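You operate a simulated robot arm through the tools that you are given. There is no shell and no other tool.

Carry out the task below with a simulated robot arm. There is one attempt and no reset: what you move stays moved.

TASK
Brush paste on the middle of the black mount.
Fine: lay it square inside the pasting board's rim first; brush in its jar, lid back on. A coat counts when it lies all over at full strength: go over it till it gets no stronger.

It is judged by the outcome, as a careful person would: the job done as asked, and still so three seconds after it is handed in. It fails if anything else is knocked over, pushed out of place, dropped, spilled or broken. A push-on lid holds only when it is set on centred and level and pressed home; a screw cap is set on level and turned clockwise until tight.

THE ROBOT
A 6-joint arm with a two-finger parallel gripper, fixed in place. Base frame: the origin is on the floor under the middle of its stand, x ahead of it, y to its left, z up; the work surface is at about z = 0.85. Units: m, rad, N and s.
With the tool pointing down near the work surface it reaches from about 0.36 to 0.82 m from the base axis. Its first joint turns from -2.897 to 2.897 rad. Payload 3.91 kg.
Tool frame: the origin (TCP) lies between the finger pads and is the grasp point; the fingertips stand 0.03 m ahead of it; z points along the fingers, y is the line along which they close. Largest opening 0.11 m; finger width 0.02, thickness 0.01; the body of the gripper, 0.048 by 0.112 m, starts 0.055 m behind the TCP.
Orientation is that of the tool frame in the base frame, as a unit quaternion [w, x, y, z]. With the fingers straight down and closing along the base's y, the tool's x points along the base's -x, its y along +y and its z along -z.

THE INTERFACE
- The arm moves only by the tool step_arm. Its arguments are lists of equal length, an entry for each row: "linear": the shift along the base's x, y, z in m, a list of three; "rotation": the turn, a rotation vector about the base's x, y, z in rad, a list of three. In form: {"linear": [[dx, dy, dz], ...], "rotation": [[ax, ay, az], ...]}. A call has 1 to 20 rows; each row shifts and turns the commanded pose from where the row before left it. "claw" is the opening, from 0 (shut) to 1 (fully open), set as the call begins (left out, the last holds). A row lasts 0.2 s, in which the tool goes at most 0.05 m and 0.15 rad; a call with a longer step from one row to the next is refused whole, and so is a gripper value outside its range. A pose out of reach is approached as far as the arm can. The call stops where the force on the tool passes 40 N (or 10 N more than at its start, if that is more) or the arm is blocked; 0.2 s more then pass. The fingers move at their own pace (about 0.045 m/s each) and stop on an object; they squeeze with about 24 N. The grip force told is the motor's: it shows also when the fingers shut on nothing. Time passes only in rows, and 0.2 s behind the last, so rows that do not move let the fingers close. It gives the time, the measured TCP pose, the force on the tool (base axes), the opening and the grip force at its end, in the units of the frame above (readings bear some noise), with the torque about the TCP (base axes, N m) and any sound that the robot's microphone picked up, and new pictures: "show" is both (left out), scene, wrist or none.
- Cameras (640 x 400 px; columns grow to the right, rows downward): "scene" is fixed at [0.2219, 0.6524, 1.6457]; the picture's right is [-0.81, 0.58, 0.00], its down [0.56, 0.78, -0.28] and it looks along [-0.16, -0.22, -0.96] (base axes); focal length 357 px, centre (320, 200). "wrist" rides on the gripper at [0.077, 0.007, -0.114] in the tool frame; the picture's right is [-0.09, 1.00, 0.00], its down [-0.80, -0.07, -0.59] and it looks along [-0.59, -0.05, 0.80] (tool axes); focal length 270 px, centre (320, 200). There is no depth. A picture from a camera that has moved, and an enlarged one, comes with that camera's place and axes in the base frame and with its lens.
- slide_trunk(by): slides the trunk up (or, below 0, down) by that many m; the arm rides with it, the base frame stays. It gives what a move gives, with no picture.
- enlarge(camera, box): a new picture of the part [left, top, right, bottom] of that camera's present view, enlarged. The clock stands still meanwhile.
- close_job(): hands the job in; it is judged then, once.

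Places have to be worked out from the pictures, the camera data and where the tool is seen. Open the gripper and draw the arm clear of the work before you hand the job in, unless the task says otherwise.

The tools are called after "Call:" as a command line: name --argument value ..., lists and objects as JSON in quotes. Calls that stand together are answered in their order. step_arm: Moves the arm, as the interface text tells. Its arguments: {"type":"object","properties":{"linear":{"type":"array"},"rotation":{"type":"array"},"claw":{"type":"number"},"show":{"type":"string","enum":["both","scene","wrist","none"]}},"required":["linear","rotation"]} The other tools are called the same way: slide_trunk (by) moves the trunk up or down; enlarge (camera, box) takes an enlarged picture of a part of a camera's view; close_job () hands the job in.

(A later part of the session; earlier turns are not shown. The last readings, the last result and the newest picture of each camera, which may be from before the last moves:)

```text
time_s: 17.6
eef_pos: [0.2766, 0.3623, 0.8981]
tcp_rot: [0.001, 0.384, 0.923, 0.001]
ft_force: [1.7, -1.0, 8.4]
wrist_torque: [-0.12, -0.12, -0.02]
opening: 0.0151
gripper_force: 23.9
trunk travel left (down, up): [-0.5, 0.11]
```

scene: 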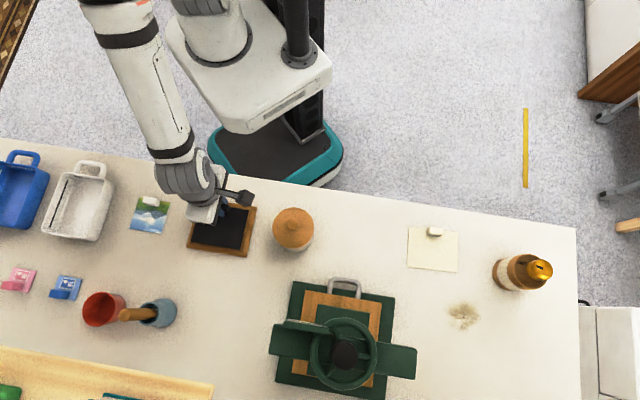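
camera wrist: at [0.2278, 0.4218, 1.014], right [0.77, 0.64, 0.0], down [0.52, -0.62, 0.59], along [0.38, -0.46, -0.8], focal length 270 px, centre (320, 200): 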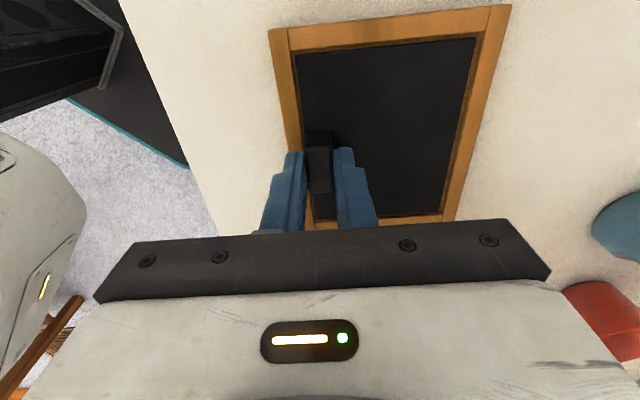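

Contact: +8.4 N at TCP z of about 0.898. I'll check from both cameras that it rests on the bed and not on the rim.

Call:
enlarge --camera "wrist" --box '[260, 10, 390, 90]'

Call:
enlarge --camera "wrist" --box '[390, 130, 490, 225]'

Call:
enlarge --camera "scene" --box '[175, 180, 265, 265]'

```text
4.92 times, centred on (325, 50) of wrist
camera zoom: at [0.2276, 0.4217, 1.0129], right [0.77, 0.64, 0.0], down [0.51, -0.62, 0.59], along [0.38, -0.46, -0.8], focal length 1331 px, centre (295, 938)
```

zoom: 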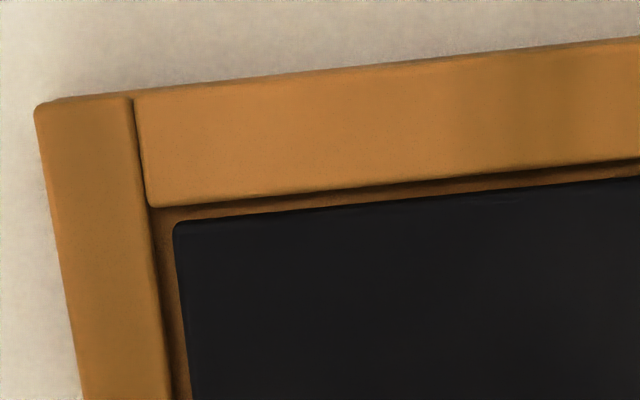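

```text
4.21 times, centred on (440, 178) of wrist
camera zoom: at [0.2276, 0.4217, 1.0129], right [0.77, 0.64, 0.0], down [0.51, -0.62, 0.59], along [0.38, -0.46, -0.8], focal length 1138 px, centre (-185, 295)
```

zoom: 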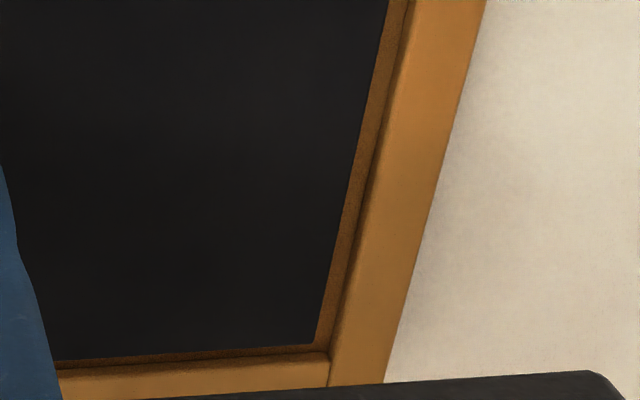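

```text
4.71 times, centred on (220, 222) of scene
camera zoom: at [0.2219, 0.6524, 1.6457], right [-0.81, 0.58, 0.0], down [0.56, 0.78, -0.28], along [-0.16, -0.22, -0.96], focal length 1679 px, centre (791, 94)
```

zoom: 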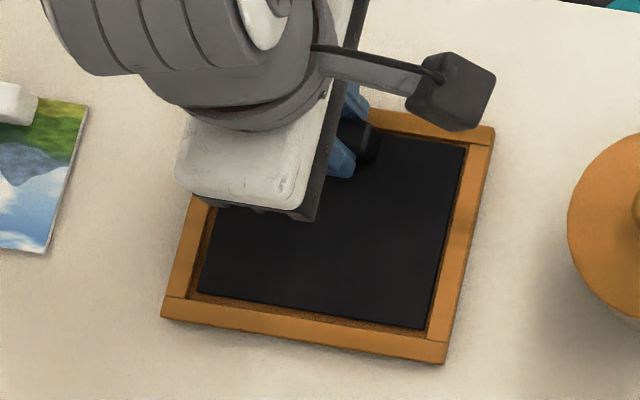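

The mount rests inside the rim with even gaps. I'll ease off 1 mm, open the fingers, and rise straight up.

Call:
step_arm --linear '[[0, 0, 0.0008], [0, 0, 0]]' --rotation '[[0, 0, 0], [0, 0, 0]]' --show "none"

Call:
step_arm --linear '[[0, 0, 0], [0, 0, 0], [0, 0, 0], [0, 0, 0.005], [0, 0, 0.02], [0, 0, 0.04], [0, 0, 0.04], [0, 0, 0.04]]' --rotation '[[0, 0, 0], [0, 0, 0], [0, 0, 0], [0, 0, 0], [0, 0, 0], [0, 0, 0], [0, 0, 0], [0, 0, 0]]' --claw 0.32 --show "both"

Call:
enlarge --camera "wrist" --box '[260, 0, 420, 130]'

```text
time_s: 18.2
eef_pos: [0.2759, 0.3628, 0.8986]
tcp_rot: [0.001, 0.383, 0.924, 0.0]
ft_force: [2.0, 0.4, 3.4]
wrist_torque: [0.03, -0.02, -0.02]
opening: 0.0153
gripper_force: 23.7
trunk travel left (down, up): [-0.5, 0.11]
```

```text
time_s: 20.0
eef_pos: [0.2748, 0.3609, 1.0435]
tcp_rot: [0.0, 0.384, 0.924, 0.0]
ft_force: [1.1, 0.8, -0.2]
wrist_torque: [-0.01, 0.02, 0.02]
opening: 0.0354
gripper_force: 0.1
trunk travel left (down, up): [-0.5, 0.11]
camera wrist: at [0.2266, 0.4195, 1.1584], right [0.77, 0.64, 0.0], down [0.52, -0.62, 0.59], along [0.38, -0.46, -0.8], focal length 270 px, centre (320, 200)
```

scene: 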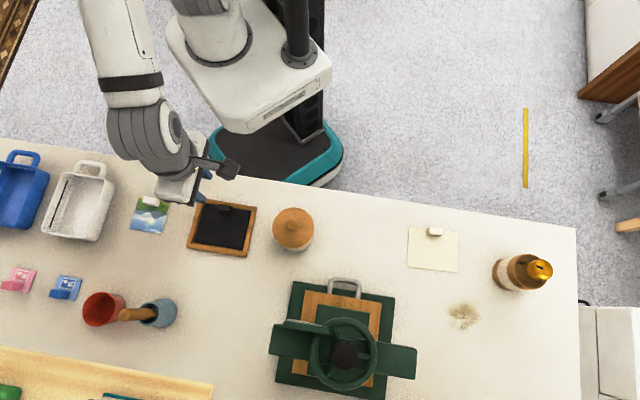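
wrist: 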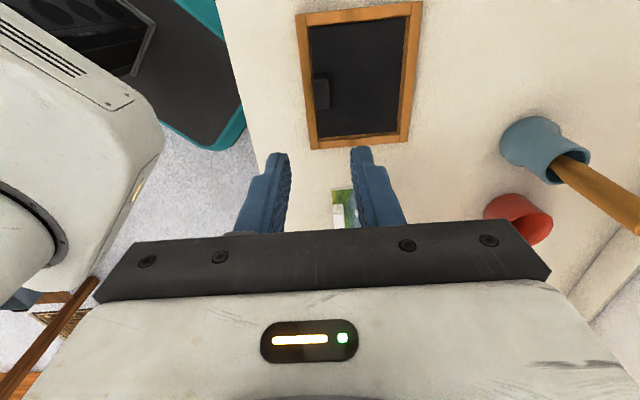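

```text
3.08 times, centred on (340, 65) of wrist
camera zoom: at [0.2266, 0.4195, 1.1584], right [0.77, 0.64, 0.0], down [0.52, -0.62, 0.59], along [0.38, -0.46, -0.8], focal length 832 px, centre (258, 615)
```

zoom: 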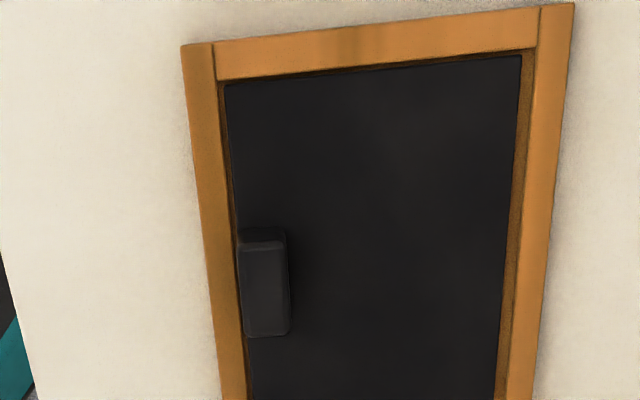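

The mount lies square in the board. Next is the pot lid: I'll move above the pot and look straight down at the knob.

Call:
step_arm --linear '[[-0.01934, 0.02714, 0.0114], [-0.01934, 0.02714, 0.0114], [-0.01934, 0.02714, 0.0114], [-0.01934, 0.02714, 0.0114], [-0.01934, 0.02714, 0.0114], [0, 0, 0]]' --rotation '[[0, 0, 0], [0, 0, 0], [0, 0, 0], [0, 0, 0], [0, 0, 0], [0, 0, 0]]' --claw 0.5 --show "both"

Call:
enlarge --camera "wrist" --box '[260, 50, 380, 160]'

Call:
enlarge --camera "scene" --box '[175, 190, 265, 265]'

```text
time_s: 21.4
eef_pos: [0.1794, 0.4973, 1.0995]
tcp_rot: [-0.001, 0.384, 0.923, 0.0]
ft_force: [0.3, 0.8, -0.8]
wrist_torque: [0.04, 0.02, 0.0]
opening: 0.055
gripper_force: 0.0
trunk travel left (down, up): [-0.5, 0.11]
camera wrist: at [0.13, 0.5573, 1.2141], right [0.77, 0.64, 0.0], down [0.52, -0.62, 0.59], along [0.38, -0.46, -0.8], focal length 270 px, centre (320, 200)
```

scene: 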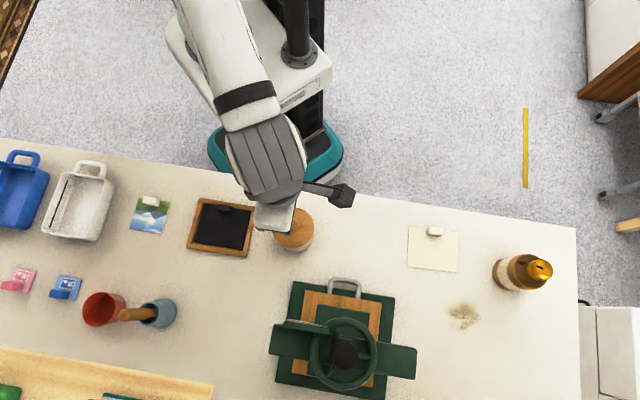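
wrist: 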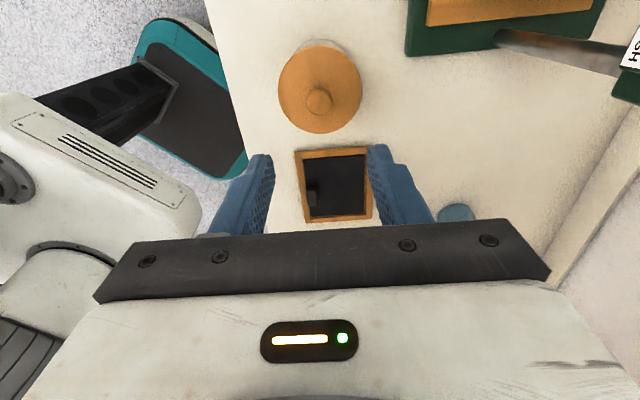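

```text
3.64 times, centred on (320, 105) of wrist
camera zoom: at [0.13, 0.5573, 1.2141], right [0.77, 0.64, 0.0], down [0.52, -0.62, 0.59], along [0.38, -0.46, -0.8], focal length 983 px, centre (320, 546)
```

zoom: 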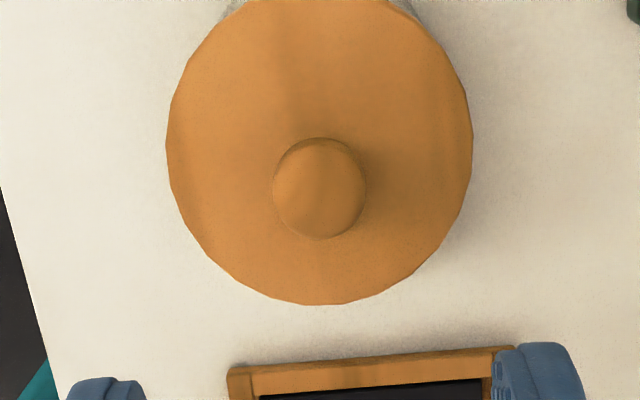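

```text
5.33 times, centred on (220, 228) of scene
camera zoom: at [0.2219, 0.6524, 1.6457], right [-0.81, 0.58, 0.0], down [0.56, 0.78, -0.28], along [-0.16, -0.22, -0.96], focal length 1903 px, centre (853, 53)
```

zoom: 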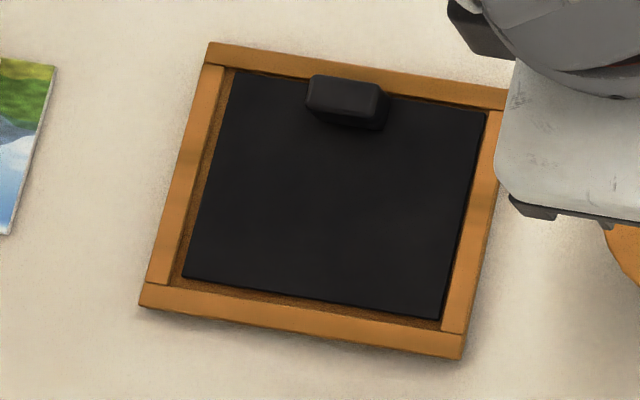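

The knob is right below the TCP at about (0.179, 0.498), with the lid top near z 0.926 and the knob top near 0.96. I'll descend with open fingers to just above the lid.

Call:
step_arm --linear '[[-0.0003, 0.0003, -0.04], [0, 0, -0.04], [0, 0, -0.03], [0, 0, -0.022], [0, 0, 0]]' --rotation '[[0, 0, 0], [0, 0, 0], [0, 0, 0], [0, 0, 0], [0, 0, 0]]' --claw 0.5 --show "both"

Call:
enlarge --camera "wrist" --box '[240, 100, 400, 240]'

```text
time_s: 22.6
eef_pos: [0.1799, 0.4989, 0.9662]
tcp_rot: [0.0, 0.383, 0.924, 0.0]
ft_force: [-0.1, 0.6, 0.2]
wrist_torque: [0.03, -0.01, 0.0]
opening: 0.055
gripper_force: 0.0
trunk travel left (down, up): [-0.5, 0.11]
camera wrist: at [0.131, 0.5576, 1.081], right [0.77, 0.64, 0.0], down [0.52, -0.62, 0.59], along [0.38, -0.46, -0.8], focal length 270 px, centre (320, 200)
```

scene: 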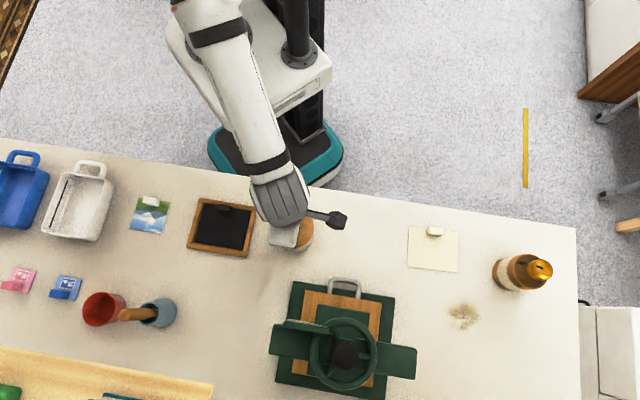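
wrist: 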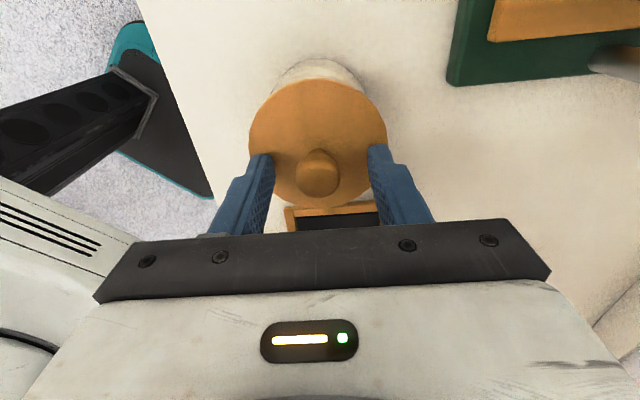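

```text
2.86 times, centred on (320, 170) of wrist
camera zoom: at [0.131, 0.5576, 1.081], right [0.77, 0.64, 0.0], down [0.52, -0.62, 0.59], along [0.38, -0.46, -0.8], focal length 772 px, centre (320, 286)
```

zoom: 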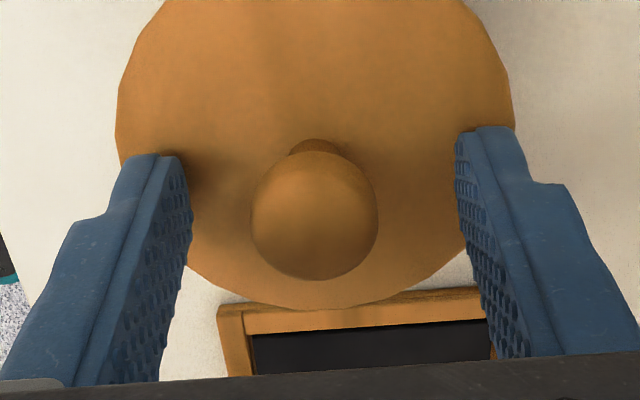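

The knob is a ball about 25 mm across, centred near z 0.952. I'll lower 8 mm and close on it.

Call:
step_arm --linear '[[-0.0005, -0.0005, -0.004], [0, 0, -0.004], [0, 0, 0]]' --rotation '[[0, 0, 0], [0, 0, 0], [0, 0, 0]]' --claw 0.5 --show "none"

Call:
step_arm --linear '[[0, 0, 0], [0, 0, 0], [0, 0, 0], [0, 0, 0], [0, 0, 0]]' --rotation '[[0, 0, 0], [0, 0, 0], [0, 0, 0], [0, 0, 0], [0, 0, 0]]' --claw 0 --show "wrist"

```text
time_s: 23.4
eef_pos: [0.1801, 0.4974, 0.966]
tcp_rot: [0.0, 0.383, 0.924, 0.004]
ft_force: [1.1, -7.3, 20.9]
wrist_torque: [-0.55, 0.27, 0.18]
opening: 0.0554
gripper_force: 0.4
trunk travel left (down, up): [-0.5, 0.11]
stopped in row 3: the force on the tool passed its limit at 42 N (the readings are from after the stop); the commanded pose is now the measured one
```

```text
time_s: 24.6
eef_pos: [0.18, 0.5003, 0.9656]
tcp_rot: [0.0, 0.383, 0.924, 0.006]
ft_force: [4.4, 8.3, 36.5]
wrist_torque: [0.09, -0.02, -0.03]
opening: 0.0224
gripper_force: 24.0
trunk travel left (down, up): [-0.5, 0.11]
camera wrist: at [0.1305, 0.5578, 1.0798], right [0.77, 0.64, 0.01], down [0.51, -0.63, 0.59], along [0.38, -0.45, -0.81], focal length 270 px, centre (320, 200)
```

wrist: 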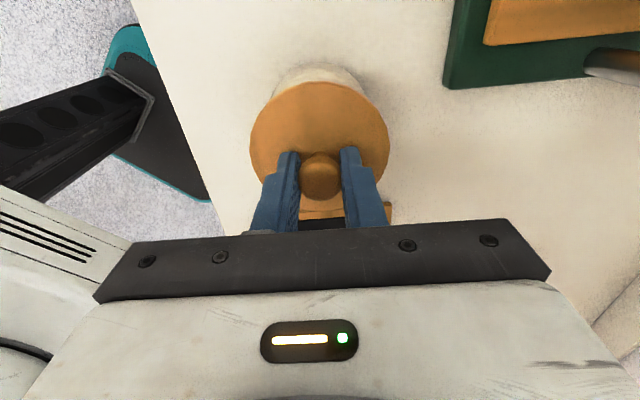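

The fingertips touched the lid top, which is at about z 0.936, higher than I thought. I'll open, rise 4 mm to take the load off, and regrip the knob cleanly.

Call:
step_arm --linear '[[0, 0, 0], [0, 0, 0], [0, 0, 0.002], [0, -0.001, 0.002], [0, 0, 0]]' --rotation '[[0, 0, 0], [0, 0, 0], [0, 0, 0], [0, 0, 0], [0, 0, 0]]' --claw 0.4 --show "wrist"

Call:
enlarge --camera "wrist" --box '[240, 100, 400, 240]'

```text
time_s: 25.8
eef_pos: [0.178, 0.4975, 0.9657]
tcp_rot: [-0.001, 0.383, 0.924, 0.002]
ft_force: [0.2, 5.8, 10.9]
wrist_torque: [0.12, 0.08, 0.01]
opening: 0.041
gripper_force: 0.1
trunk travel left (down, up): [-0.5, 0.11]
camera wrist: at [0.1294, 0.5565, 1.0795], right [0.77, 0.64, 0.0], down [0.51, -0.62, 0.59], along [0.38, -0.45, -0.81], focal length 270 px, centre (320, 200)
```

wrist: 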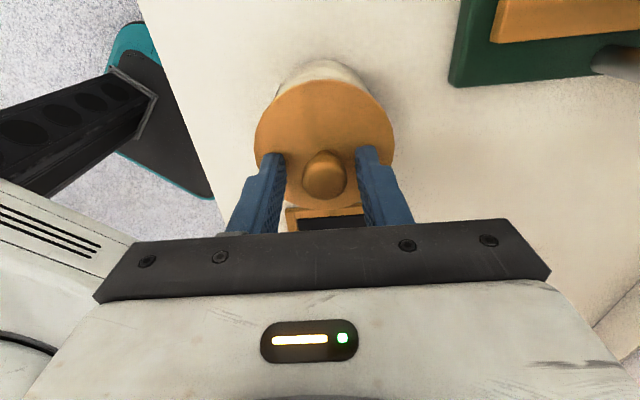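

```text
2.86 times, centred on (320, 170) of wrist
camera zoom: at [0.1294, 0.5565, 1.0795], right [0.77, 0.64, 0.0], down [0.51, -0.62, 0.59], along [0.38, -0.45, -0.81], focal length 772 px, centre (320, 286)
```

zoom: 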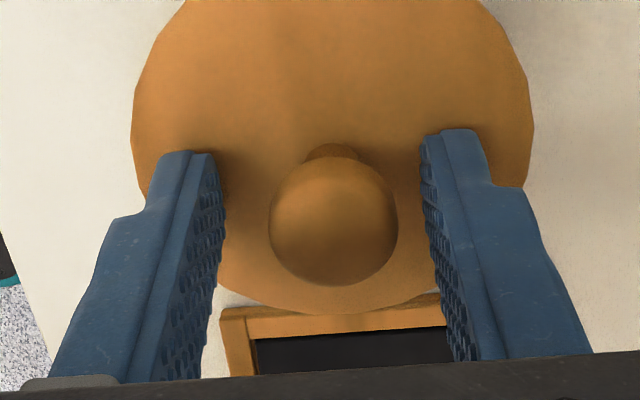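

Still 11 N of contact, and the knob is now 2.5 mm off along +y. I'll rise 6 mm, recentre on the knob and check.

Call:
step_arm --linear '[[0, 0, 0.003], [0, 0, 0.003], [0.0017, 0.0017, 0], [0, 0, 0]]' --rotation '[[0, 0, 0], [0, 0, 0], [0, 0, 0], [0, 0, 0]]' --claw 0.4 --show "wrist"

Call:
enlarge --camera "wrist" --box '[240, 100, 400, 240]'

```text
time_s: 26.8
eef_pos: [0.1805, 0.5006, 0.9709]
tcp_rot: [-0.001, 0.384, 0.923, 0.003]
ft_force: [0.0, 0.1, 0.1]
wrist_torque: [-0.03, 0.01, 0.01]
opening: 0.0442
gripper_force: 0.1
trunk travel left (down, up): [-0.5, 0.11]
camera wrist: at [0.1312, 0.5588, 1.0863], right [0.77, 0.64, 0.01], down [0.51, -0.62, 0.59], along [0.38, -0.45, -0.81], focal length 270 px, centre (320, 200)
```

wrist: 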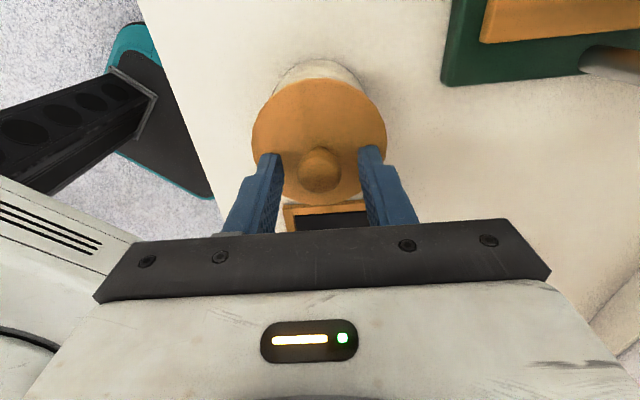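

```text
2.86 times, centred on (320, 170) of wrist
camera zoom: at [0.1312, 0.5588, 1.0863], right [0.77, 0.64, 0.01], down [0.51, -0.62, 0.59], along [0.38, -0.45, -0.81], focal length 772 px, centre (320, 286)
```

zoom: 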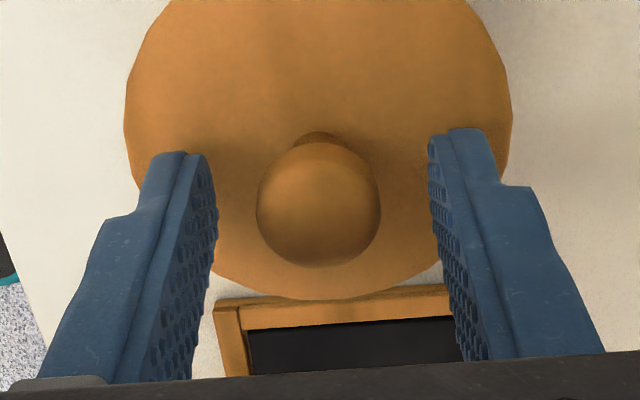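

The fingers are free (0 N) and centred on the ball. I'll correct the tiny tilt left by the contact and close.

Call:
step_arm --linear '[[0, 0, 0], [0, 0, 0]]' --rotation '[[-0.0055, 0.0023, 0], [0, 0, 0]]' --claw 0.4 --show "none"

Call:
step_arm --linear '[[0, 0, 0], [0, 0, 0], [0, 0, 0], [0, 0, 0], [0, 0, 0]]' --rotation '[[0, 0, 0], [0, 0, 0], [0, 0, 0], [0, 0, 0], [0, 0, 0]]' --claw 0 --show "wrist"

```text
time_s: 27.4
eef_pos: [0.1813, 0.5, 0.9714]
tcp_rot: [0.0, 0.384, 0.924, 0.0]
ft_force: [0.3, 0.3, 0.9]
wrist_torque: [-0.01, 0.01, -0.01]
opening: 0.0438
gripper_force: 0.0
trunk travel left (down, up): [-0.5, 0.11]
```

```text
time_s: 28.6
eef_pos: [0.1809, 0.5004, 0.9706]
tcp_rot: [0.0, 0.384, 0.923, 0.0]
ft_force: [-0.5, 0.4, 0.3]
wrist_torque: [0.01, -0.01, 0.01]
opening: 0.0223
gripper_force: 24.1
trunk travel left (down, up): [-0.5, 0.11]
heard: snap
camera wrist: at [0.132, 0.5594, 1.0866], right [0.77, 0.64, 0.0], down [0.52, -0.62, 0.59], along [0.38, -0.46, -0.8], focal length 270 px, centre (320, 200)
```

wrist: 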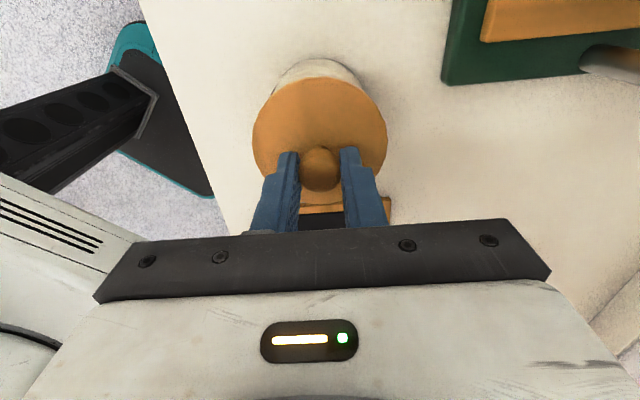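

The grip is firm at 22 mm and a "snap" was heard, which suggests the push-on lid has come loose. I'll lift slowly and look.

Call:
step_arm --linear '[[0, 0, 0.004], [0, 0, 0.006], [0, 0, 0.01], [0, 0, 0.02], [0, 0, 0.03], [0, 0, 0.03], [0, 0, 0]]' --rotation '[[0, 0, 0], [0, 0, 0], [0, 0, 0], [0, 0, 0], [0, 0, 0], [0, 0, 0], [0, 0, 0]]' --show "both"

Call:
enlarge --camera "wrist" --box '[220, 30, 420, 220]'

Call:
enlarge --camera "scene" --box '[240, 190, 350, 270]'

```text
time_s: 30.2
eef_pos: [0.1805, 0.4989, 1.0727]
tcp_rot: [0.0, 0.384, 0.923, 0.0]
ft_force: [-0.4, -0.1, -0.2]
wrist_torque: [0.0, 0.0, -0.03]
opening: 0.0222
gripper_force: 24.2
trunk travel left (down, up): [-0.5, 0.11]
camera wrist: at [0.1309, 0.5582, 1.1881], right [0.77, 0.64, 0.0], down [0.52, -0.62, 0.59], along [0.38, -0.46, -0.8], focal length 270 px, centre (320, 200)
```

scene: 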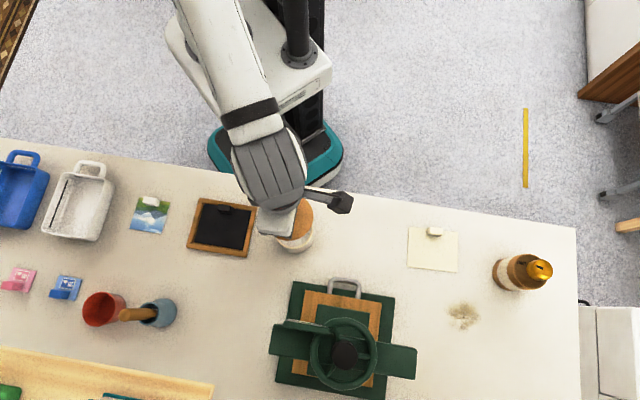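
wrist: 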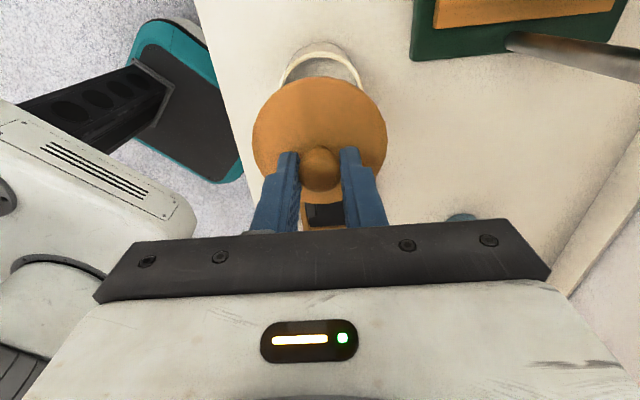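

```text
2.11 times, centred on (320, 125) of wrist
camera zoom: at [0.1309, 0.5582, 1.1881], right [0.77, 0.64, 0.0], down [0.52, -0.62, 0.59], along [0.38, -0.46, -0.8], focal length 569 px, centre (320, 358)
```

zoom: 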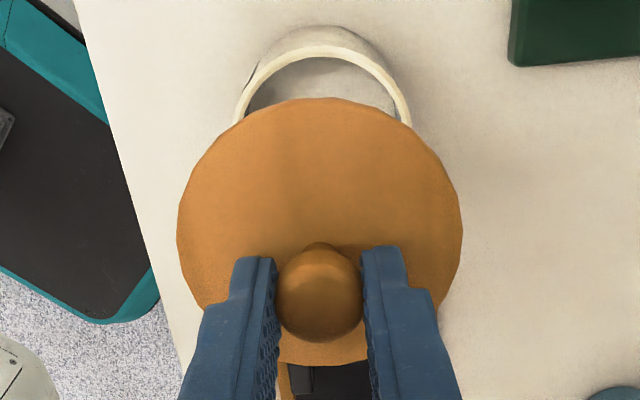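

```text
5.00 times, centred on (295, 230) of scene
camera zoom: at [0.2219, 0.6524, 1.6457], right [-0.81, 0.58, 0.0], down [0.56, 0.78, -0.28], along [-0.16, -0.22, -0.96], focal length 1784 px, centre (445, 50)
```

zoom: 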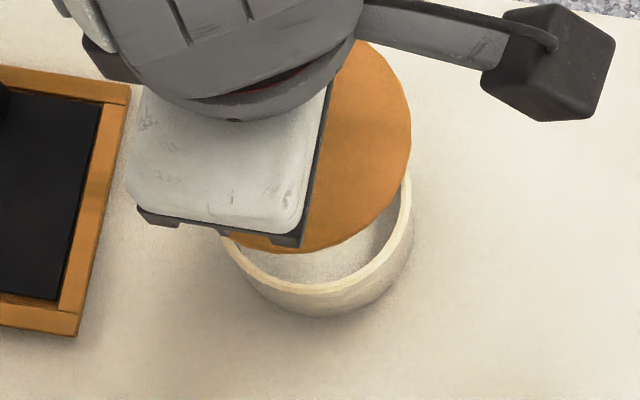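

The lid is off and the pot stays put. I'll carry the lid to the free table area near (0.36, 0.54) and lower it most of the way.

Call:
step_arm --linear '[[0.036, 0.008, 0], [0.036, 0.008, 0], [0.036, 0.008, 0], [0.036, 0.008, 0], [0.036, 0.008, 0], [0, 0, -0.04], [0, 0, -0.04], [0, 0, -0.04], [0, 0, -0.02], [0, 0, 0]]' --rotation '[[0, 0, 0], [0, 0, 0], [0, 0, 0], [0, 0, 0], [0, 0, 0], [0, 0, 0], [0, 0, 0], [0, 0, 0], [0, 0, 0], [0, 0, 0]]' --show "both"

Call:
enlarge --camera "scene" --box '[180, 190, 360, 330]'

```text
time_s: 32.4
eef_pos: [0.3612, 0.5414, 0.9317]
tcp_rot: [0.0, 0.383, 0.924, 0.0]
ft_force: [0.0, -0.1, 0.2]
wrist_torque: [0.01, 0.0, -0.01]
opening: 0.0223
gripper_force: 23.9
trunk travel left (down, up): [-0.5, 0.11]
camera wrist: at [0.3118, 0.6008, 1.0467], right [0.77, 0.64, 0.0], down [0.52, -0.62, 0.59], along [0.38, -0.46, -0.8], focal length 270 px, centre (320, 200)
```

scene: 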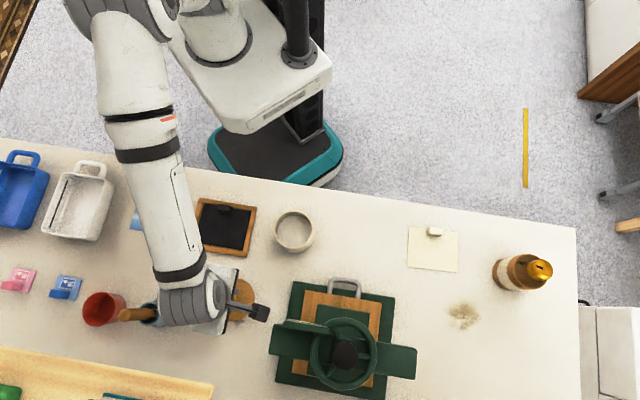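
wrist: 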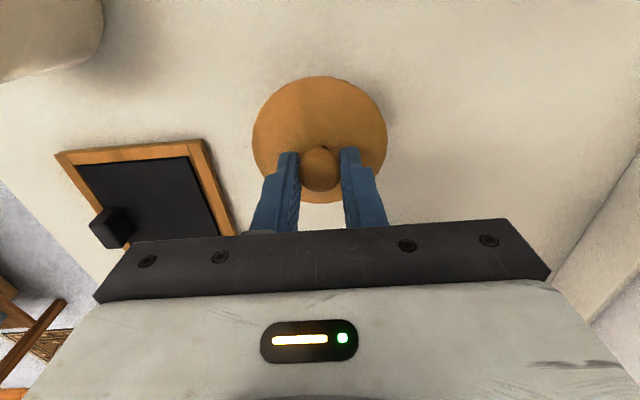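

```text
2.86 times, centred on (270, 260) of scene
camera zoom: at [0.2219, 0.6524, 1.6457], right [-0.81, 0.58, 0.0], down [0.56, 0.78, -0.28], along [-0.16, -0.22, -0.96], focal length 1020 px, centre (463, 29)
```

zoom: 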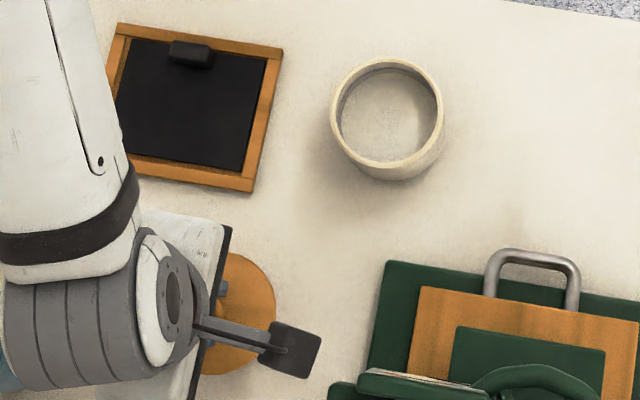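

The arm's wrist looks close to the brush handle in the scene view, so I'll check that before lowering further.

Call:
enlarge --camera "scene" --box '[60, 240, 280, 380]'

```text
2.86 times, centred on (170, 310) of scene
camera zoom: at [0.2219, 0.6524, 1.6457], right [-0.81, 0.58, 0.0], down [0.56, 0.78, -0.28], along [-0.16, -0.22, -0.96], focal length 1020 px, centre (749, -114)
```

zoom: 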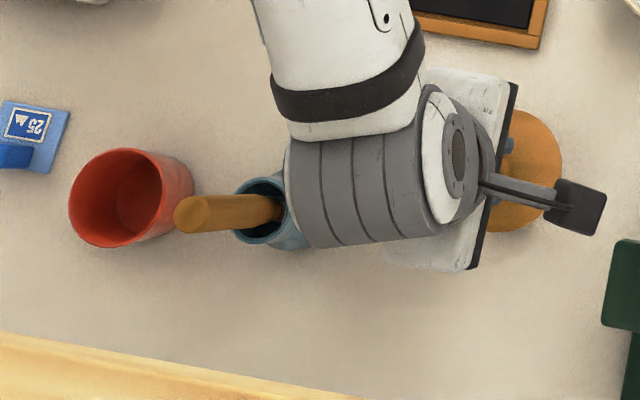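

The wrist end is about 9 cm clear of the handle, so it's safe. I'll lower the lid further, then in small steps until it touches.

Call:
step_arm --linear '[[0, 0, -0.01], [0, 0, -0.008], [0, 0, 0]]' --rotation '[[0, 0, 0], [0, 0, 0], [0, 0, 0]]' --show "wrist"

Call:
enlarge --camera "wrist" --box '[220, 50, 420, 220]'

```text
time_s: 33.2
eef_pos: [0.3606, 0.5406, 0.9142]
tcp_rot: [0.0, 0.384, 0.924, 0.0]
ft_force: [-0.3, 0.8, -1.0]
wrist_torque: [0.01, -0.01, 0.0]
opening: 0.0224
gripper_force: 24.3
trunk travel left (down, up): [-0.5, 0.11]
camera wrist: at [0.3121, 0.6004, 1.0286], right [0.77, 0.64, 0.0], down [0.52, -0.62, 0.59], along [0.38, -0.46, -0.8], focal length 270 px, centre (320, 200)
```

wrist: 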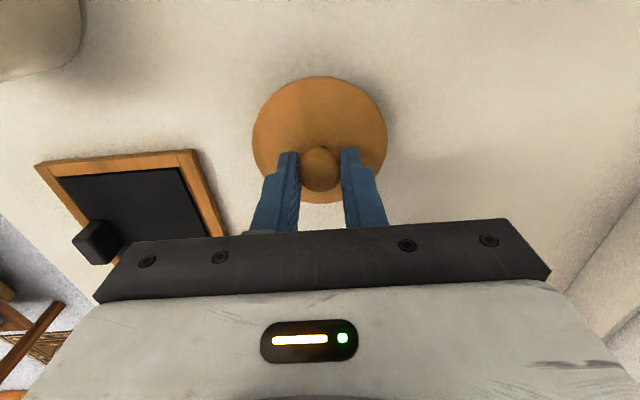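

```text
2.35 times, centred on (320, 135) of wrist
camera zoom: at [0.3121, 0.6004, 1.0286], right [0.77, 0.64, 0.0], down [0.52, -0.62, 0.59], along [0.38, -0.46, -0.8], focal length 636 px, centre (320, 353)
```

zoom: 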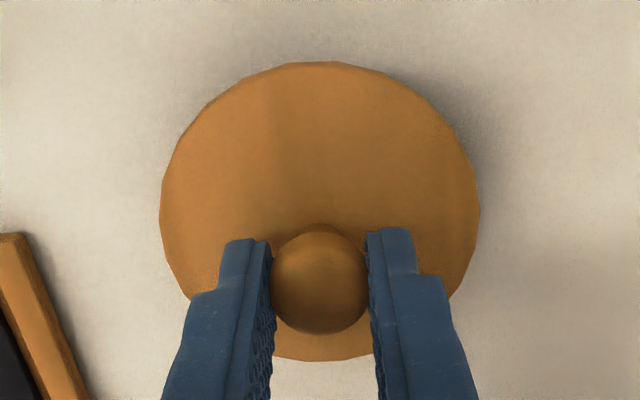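

Nothing has touched yet at 0.914. I'll continue in small steps and watch the force.

Call:
step_arm --linear '[[0, 0, -0.003], [0, 0, 0]]' --rotation '[[0, 0, 0], [0, 0, 0]]' --show "none"

Call:
step_arm --linear '[[0, 0, -0.002], [0, 0, 0]]' --rotation '[[0, 0, 0], [0, 0, 0]]' --show "none"

Call:
step_arm --linear '[[0, 0, -0.002], [0, 0, 0]]' --rotation '[[0, 0, 0], [0, 0, 0]]' --show "none"

```text
time_s: 33.8
eef_pos: [0.3618, 0.541, 0.9106]
tcp_rot: [0.0, 0.383, 0.924, 0.001]
ft_force: [0.7, -0.2, -0.4]
wrist_torque: [0.01, 0.02, 0.0]
opening: 0.0222
gripper_force: 23.4
trunk travel left (down, up): [-0.5, 0.11]
```

```text
time_s: 34.4
eef_pos: [0.361, 0.5392, 0.9083]
tcp_rot: [0.001, 0.383, 0.924, -0.001]
ft_force: [-0.3, 0.4, -0.4]
wrist_torque: [0.02, 0.01, 0.02]
opening: 0.0222
gripper_force: 23.9
trunk travel left (down, up): [-0.5, 0.11]
```

```text
time_s: 35.0
eef_pos: [0.3617, 0.5407, 0.9061]
tcp_rot: [-0.001, 0.384, 0.923, -0.001]
ft_force: [0.4, 1.2, -1.4]
wrist_torque: [-0.04, -0.02, -0.02]
opening: 0.0224
gripper_force: 24.0
trunk travel left (down, up): [-0.5, 0.11]
```

No contact yet. I'll keep stepping down.

Call:
step_arm --linear '[[0, 0, -0.002], [0, 0, 0]]' --rotation '[[0, 0, 0], [0, 0, 0]]' --show "none"

Call:
step_arm --linear '[[0, 0, -0.002], [0, 0, 0]]' --rotation '[[0, 0, 0], [0, 0, 0]]' --show "none"

Call:
step_arm --linear '[[0, 0, -0.002], [0, 0, 0]]' --rotation '[[0, 0, 0], [0, 0, 0]]' --show "none"

```text
time_s: 35.6
eef_pos: [0.3627, 0.5402, 0.9043]
tcp_rot: [-0.001, 0.384, 0.923, 0.0]
ft_force: [0.1, 0.6, 0.1]
wrist_torque: [0.03, 0.0, 0.0]
opening: 0.0222
gripper_force: 23.8
trunk travel left (down, up): [-0.5, 0.11]
```

```text
time_s: 36.2
eef_pos: [0.36, 0.5408, 0.9016]
tcp_rot: [0.0, 0.384, 0.923, 0.0]
ft_force: [0.1, 0.7, 0.8]
wrist_torque: [0.05, 0.01, -0.02]
opening: 0.0221
gripper_force: 23.9
trunk travel left (down, up): [-0.5, 0.11]
```

```text
time_s: 36.8
eef_pos: [0.3613, 0.5401, 0.8998]
tcp_rot: [0.0, 0.384, 0.923, 0.0]
ft_force: [0.1, 0.0, 0.0]
wrist_torque: [-0.01, -0.01, 0.01]
opening: 0.0224
gripper_force: 24.3
trunk travel left (down, up): [-0.5, 0.11]
```

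Still free at 0.900. I'll continue.

Call:
step_arm --linear '[[0, 0, -0.002], [0, 0, 0]]' --rotation '[[0, 0, 0], [0, 0, 0]]' --show "none"

Call:
step_arm --linear '[[0, 0, -0.0015], [0, 0, 0]]' --rotation '[[0, 0, 0], [0, 0, 0]]' --show "none"

Call:
step_arm --linear '[[0, 0, -0.0015], [0, 0, 0]]' --rotation '[[0, 0, 0], [0, 0, 0]]' --show "wrist"

```text
time_s: 37.4
eef_pos: [0.3603, 0.5402, 0.8987]
tcp_rot: [0.0, 0.383, 0.924, 0.0]
ft_force: [-0.2, -0.5, -1.0]
wrist_torque: [0.02, 0.01, 0.01]
opening: 0.0223
gripper_force: 24.0
trunk travel left (down, up): [-0.5, 0.11]
```

```text
time_s: 38.0
eef_pos: [0.3617, 0.5404, 0.8982]
tcp_rot: [0.0, 0.384, 0.923, 0.001]
ft_force: [-1.2, 0.6, 0.1]
wrist_torque: [0.01, 0.01, 0.01]
opening: 0.0221
gripper_force: 23.9
trunk travel left (down, up): [-0.5, 0.11]
```

```text
time_s: 38.6
eef_pos: [0.3604, 0.5393, 0.8954]
tcp_rot: [-0.001, 0.383, 0.924, 0.001]
ft_force: [-0.6, -1.3, 2.4]
wrist_torque: [0.03, -0.05, 0.0]
opening: 0.0225
gripper_force: 23.5
trunk travel left (down, up): [-0.5, 0.11]
camera wrist: at [0.3119, 0.5994, 1.011], right [0.77, 0.64, 0.0], down [0.52, -0.62, 0.59], along [0.38, -0.46, -0.8], focal length 270 px, centre (320, 200)
```

wrist: 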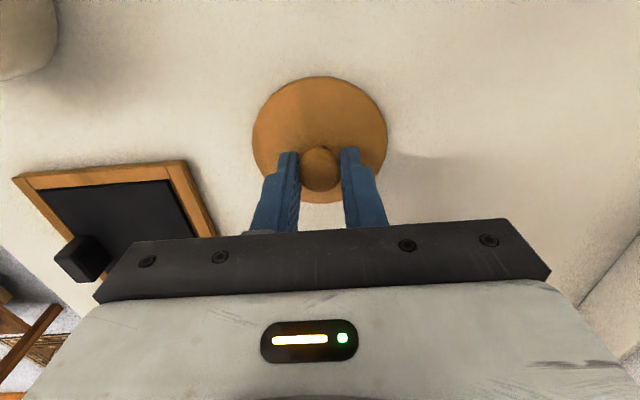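

Light contact shows (+2.4 N). One more 0.7 mm, then I'll release.

Call:
step_arm --linear '[[0, 0, -0.0007], [0, 0, 0]]' --rotation '[[0, 0, 0], [0, 0, 0]]' --show "none"

```text
time_s: 39.2
eef_pos: [0.3606, 0.5398, 0.8954]
tcp_rot: [-0.001, 0.384, 0.923, 0.002]
ft_force: [-0.1, 0.9, 7.4]
wrist_torque: [0.04, -0.01, -0.01]
opening: 0.0221
gripper_force: 24.0
trunk travel left (down, up): [-0.5, 0.11]
```

Contact is confirmed at 7 N, so the lid is standing on the table. I'll release and rise.

Call:
step_arm --linear '[[0, 0, 0], [0, 0, 0], [0, 0, 0], [0, 0, 0.01], [0, 0, 0.03], [0, 0, 0.04], [0, 0, 0.04], [0, 0, 0.04], [0, 0, 0]]' --rotation '[[0, 0, 0], [0, 0, 0], [0, 0, 0], [0, 0, 0], [0, 0, 0], [0, 0, 0], [0, 0, 0], [0, 0, 0], [0, 0, 0]]' --claw 0.45 --show "both"

Call:
enlarge --camera "wrist" --box '[240, 30, 400, 160]'

Call:
enlarge --camera "scene" --box '[250, 195, 340, 265]'

```text
time_s: 41.2
eef_pos: [0.3616, 0.5398, 1.0554]
tcp_rot: [0.0, 0.384, 0.923, 0.0]
ft_force: [0.0, 0.3, -0.9]
wrist_torque: [0.02, 0.02, -0.03]
opening: 0.0498
gripper_force: 0.0
trunk travel left (down, up): [-0.5, 0.11]
camera wrist: at [0.3125, 0.5993, 1.1706], right [0.77, 0.64, 0.0], down [0.52, -0.62, 0.59], along [0.38, -0.46, -0.8], focal length 270 px, centre (320, 200)
```

scene: 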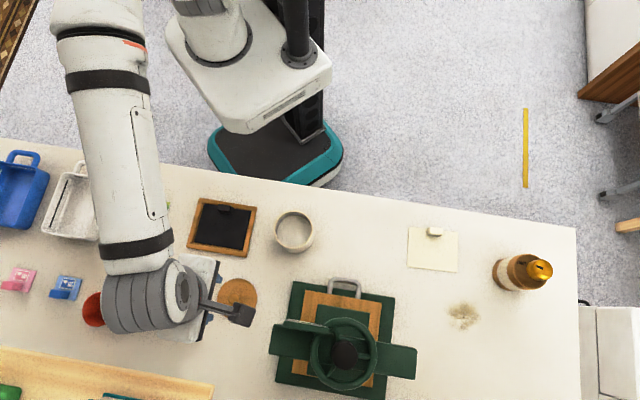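
wrist: 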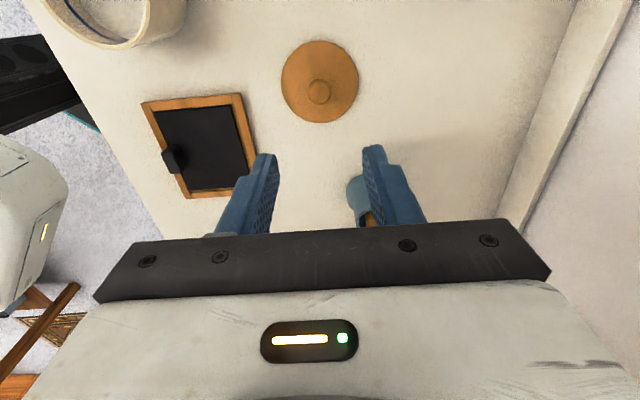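

```text
3.08 times, centred on (320, 95) of wrist
camera zoom: at [0.3125, 0.5993, 1.1706], right [0.77, 0.64, 0.0], down [0.52, -0.62, 0.59], along [0.38, -0.46, -0.8], focal length 832 px, centre (320, 523)
```

zoom: 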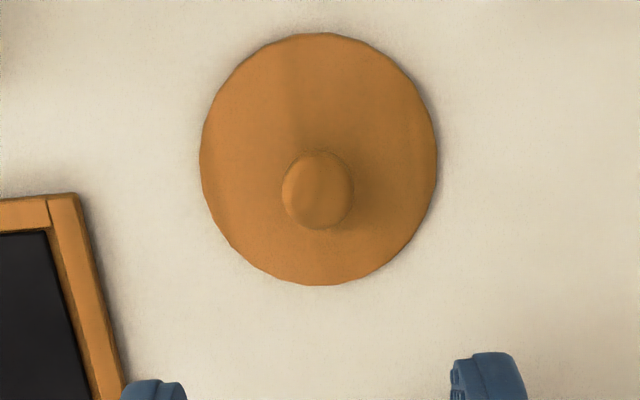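

```text
5.71 times, centred on (295, 230) of scene
camera zoom: at [0.2219, 0.6524, 1.6457], right [-0.81, 0.58, 0.0], down [0.56, 0.78, -0.28], along [-0.16, -0.22, -0.96], focal length 2039 px, centre (463, 29)
```

zoom: 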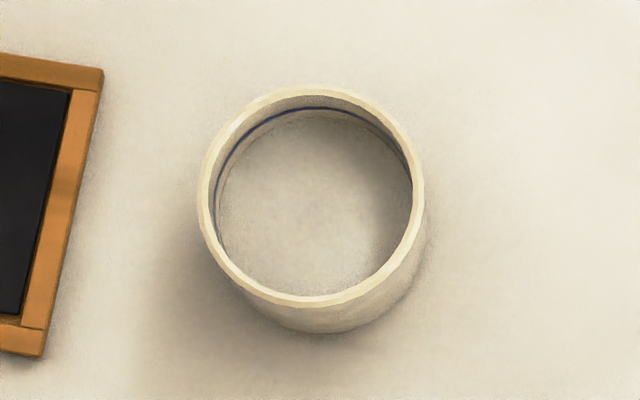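

The lid sits flat on the table, and the pot shows paste inside with a blue line around the wall. I'll zoom on that and on the brush jar.

Call:
enlarge --camera "wrist" --box '[20, 0, 200, 60]'

Call:
enlarge --camera "scene" --box '[270, 205, 320, 250]'

```text
3.56 times, centred on (110, 30) of wrist
camera zoom: at [0.3125, 0.5993, 1.1706], right [0.77, 0.64, 0.0], down [0.52, -0.62, 0.59], along [0.38, -0.46, -0.8], focal length 961 px, centre (1067, 804)
```

zoom: 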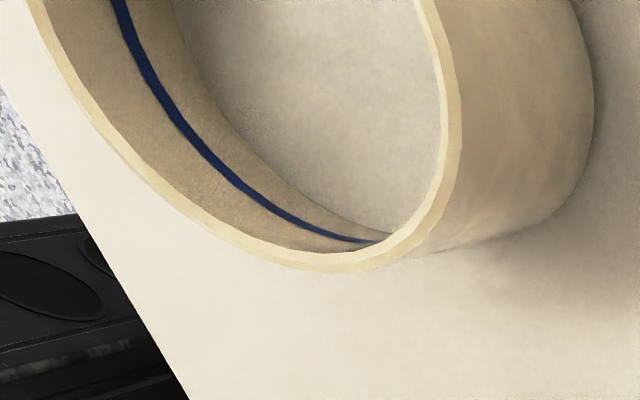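

```text
8.89 times, centred on (295, 228) of scene
camera zoom: at [0.2219, 0.6524, 1.6457], right [-0.81, 0.58, 0.0], down [0.56, 0.78, -0.28], along [-0.16, -0.22, -0.96], focal length 3172 px, centre (542, -44)
```

zoom: 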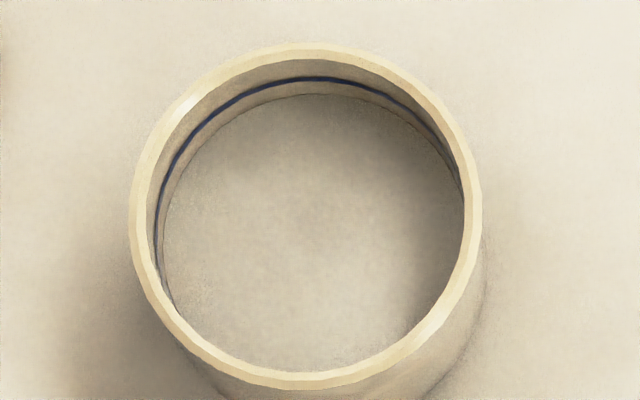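

The paste surface lies about 27 mm below the rim. Now the brush: I'll rise, then move above the brush handle and look down at it.

Call:
step_arm --linear '[[0, 0, 0.05], [0, 0, 0.05], [0.0343, -0.0163, 0], [0.0343, -0.0163, 0], [0.0343, -0.0163, 0], [0.0343, -0.0163, 0], [0, 0, 0]]' --rotation '[[0, 0, 0], [0, 0, 0], [0, 0, 0], [0, 0, 0], [0, 0, 0], [0, 0, 0], [0, 0, 0]]' --claw 0.5 --show "both"

Call:
enlarge --camera "wrist" --box '[240, 50, 400, 190]'

Call:
enlarge --camera "scene" --box '[60, 270, 200, 360]'

```text
time_s: 42.8
eef_pos: [0.4966, 0.4745, 1.1566]
tcp_rot: [0.0, 0.384, 0.924, 0.0]
ft_force: [-13.2, -4.0, -2.1]
wrist_torque: [0.15, -0.5, 0.28]
opening: 0.049
gripper_force: 0.0
trunk travel left (down, up): [-0.5, 0.11]
camera wrist: at [0.4471, 0.5328, 1.2712], right [0.77, 0.64, 0.0], down [0.52, -0.62, 0.59], along [0.38, -0.46, -0.8], focal length 270 px, centre (320, 200)
```

scene: 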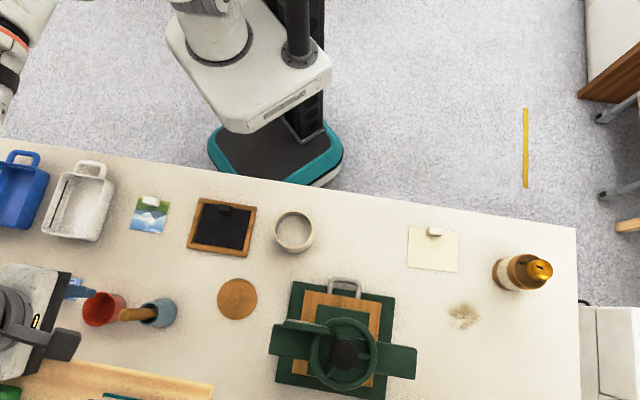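
wrist: 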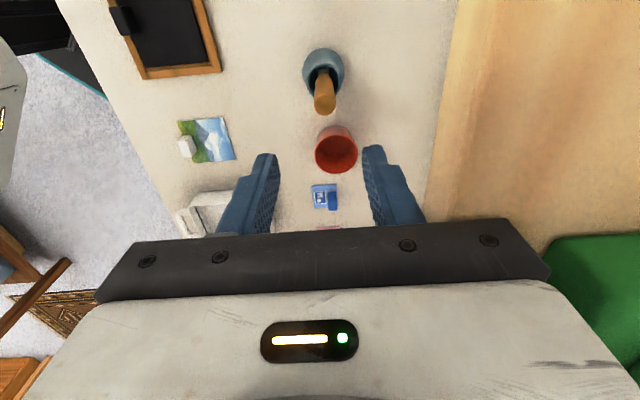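

```text
2.86 times, centred on (320, 120) of wrist
camera zoom: at [0.4471, 0.5328, 1.2712], right [0.77, 0.64, 0.0], down [0.52, -0.62, 0.59], along [0.38, -0.46, -0.8], focal length 772 px, centre (320, 429)
```

zoom: 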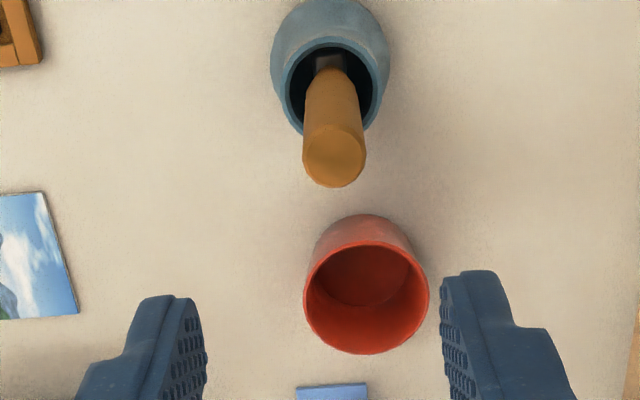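

```text
4.44 times, centred on (130, 315) of scene
camera zoom: at [0.2219, 0.6524, 1.6457], right [-0.81, 0.58, 0.0], down [0.56, 0.78, -0.28], along [-0.16, -0.22, -0.96], focal length 1586 px, centre (1164, -311)
```

zoom: 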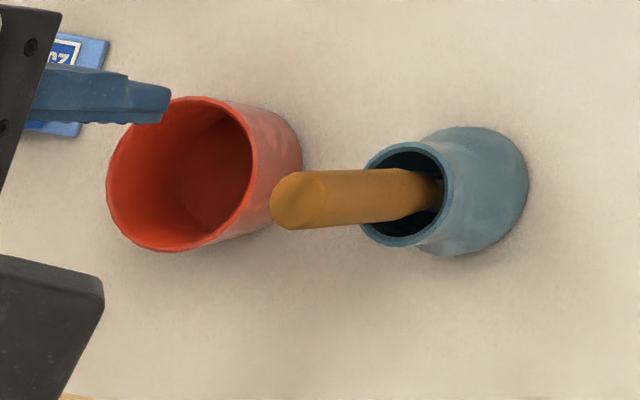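

The force reading of -13 N in x is odd for free space. I'll hold still for a moment and read again before doing anything else.

Call:
step_arm --linear '[[0, 0, 0], [0, 0, 0]]' --rotation '[[0, 0, 0], [0, 0, 0]]' --show "scene"

```text
time_s: 43.4
eef_pos: [0.4969, 0.4737, 1.1565]
tcp_rot: [0.001, 0.384, 0.924, 0.0]
ft_force: [-12.5, -5.0, -3.3]
wrist_torque: [0.07, -0.41, 0.33]
opening: 0.0487
gripper_force: 0.1
trunk travel left (down, up): [-0.5, 0.11]
```

scene: 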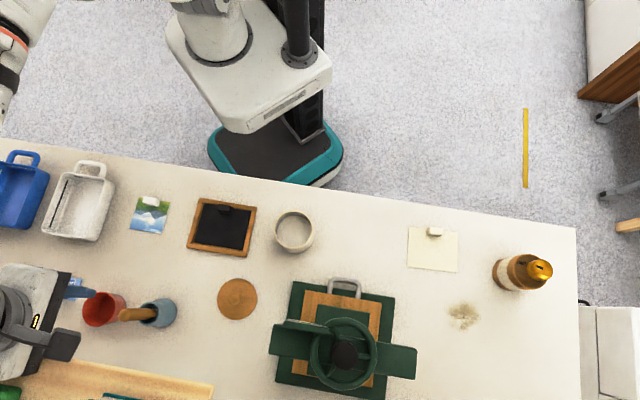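

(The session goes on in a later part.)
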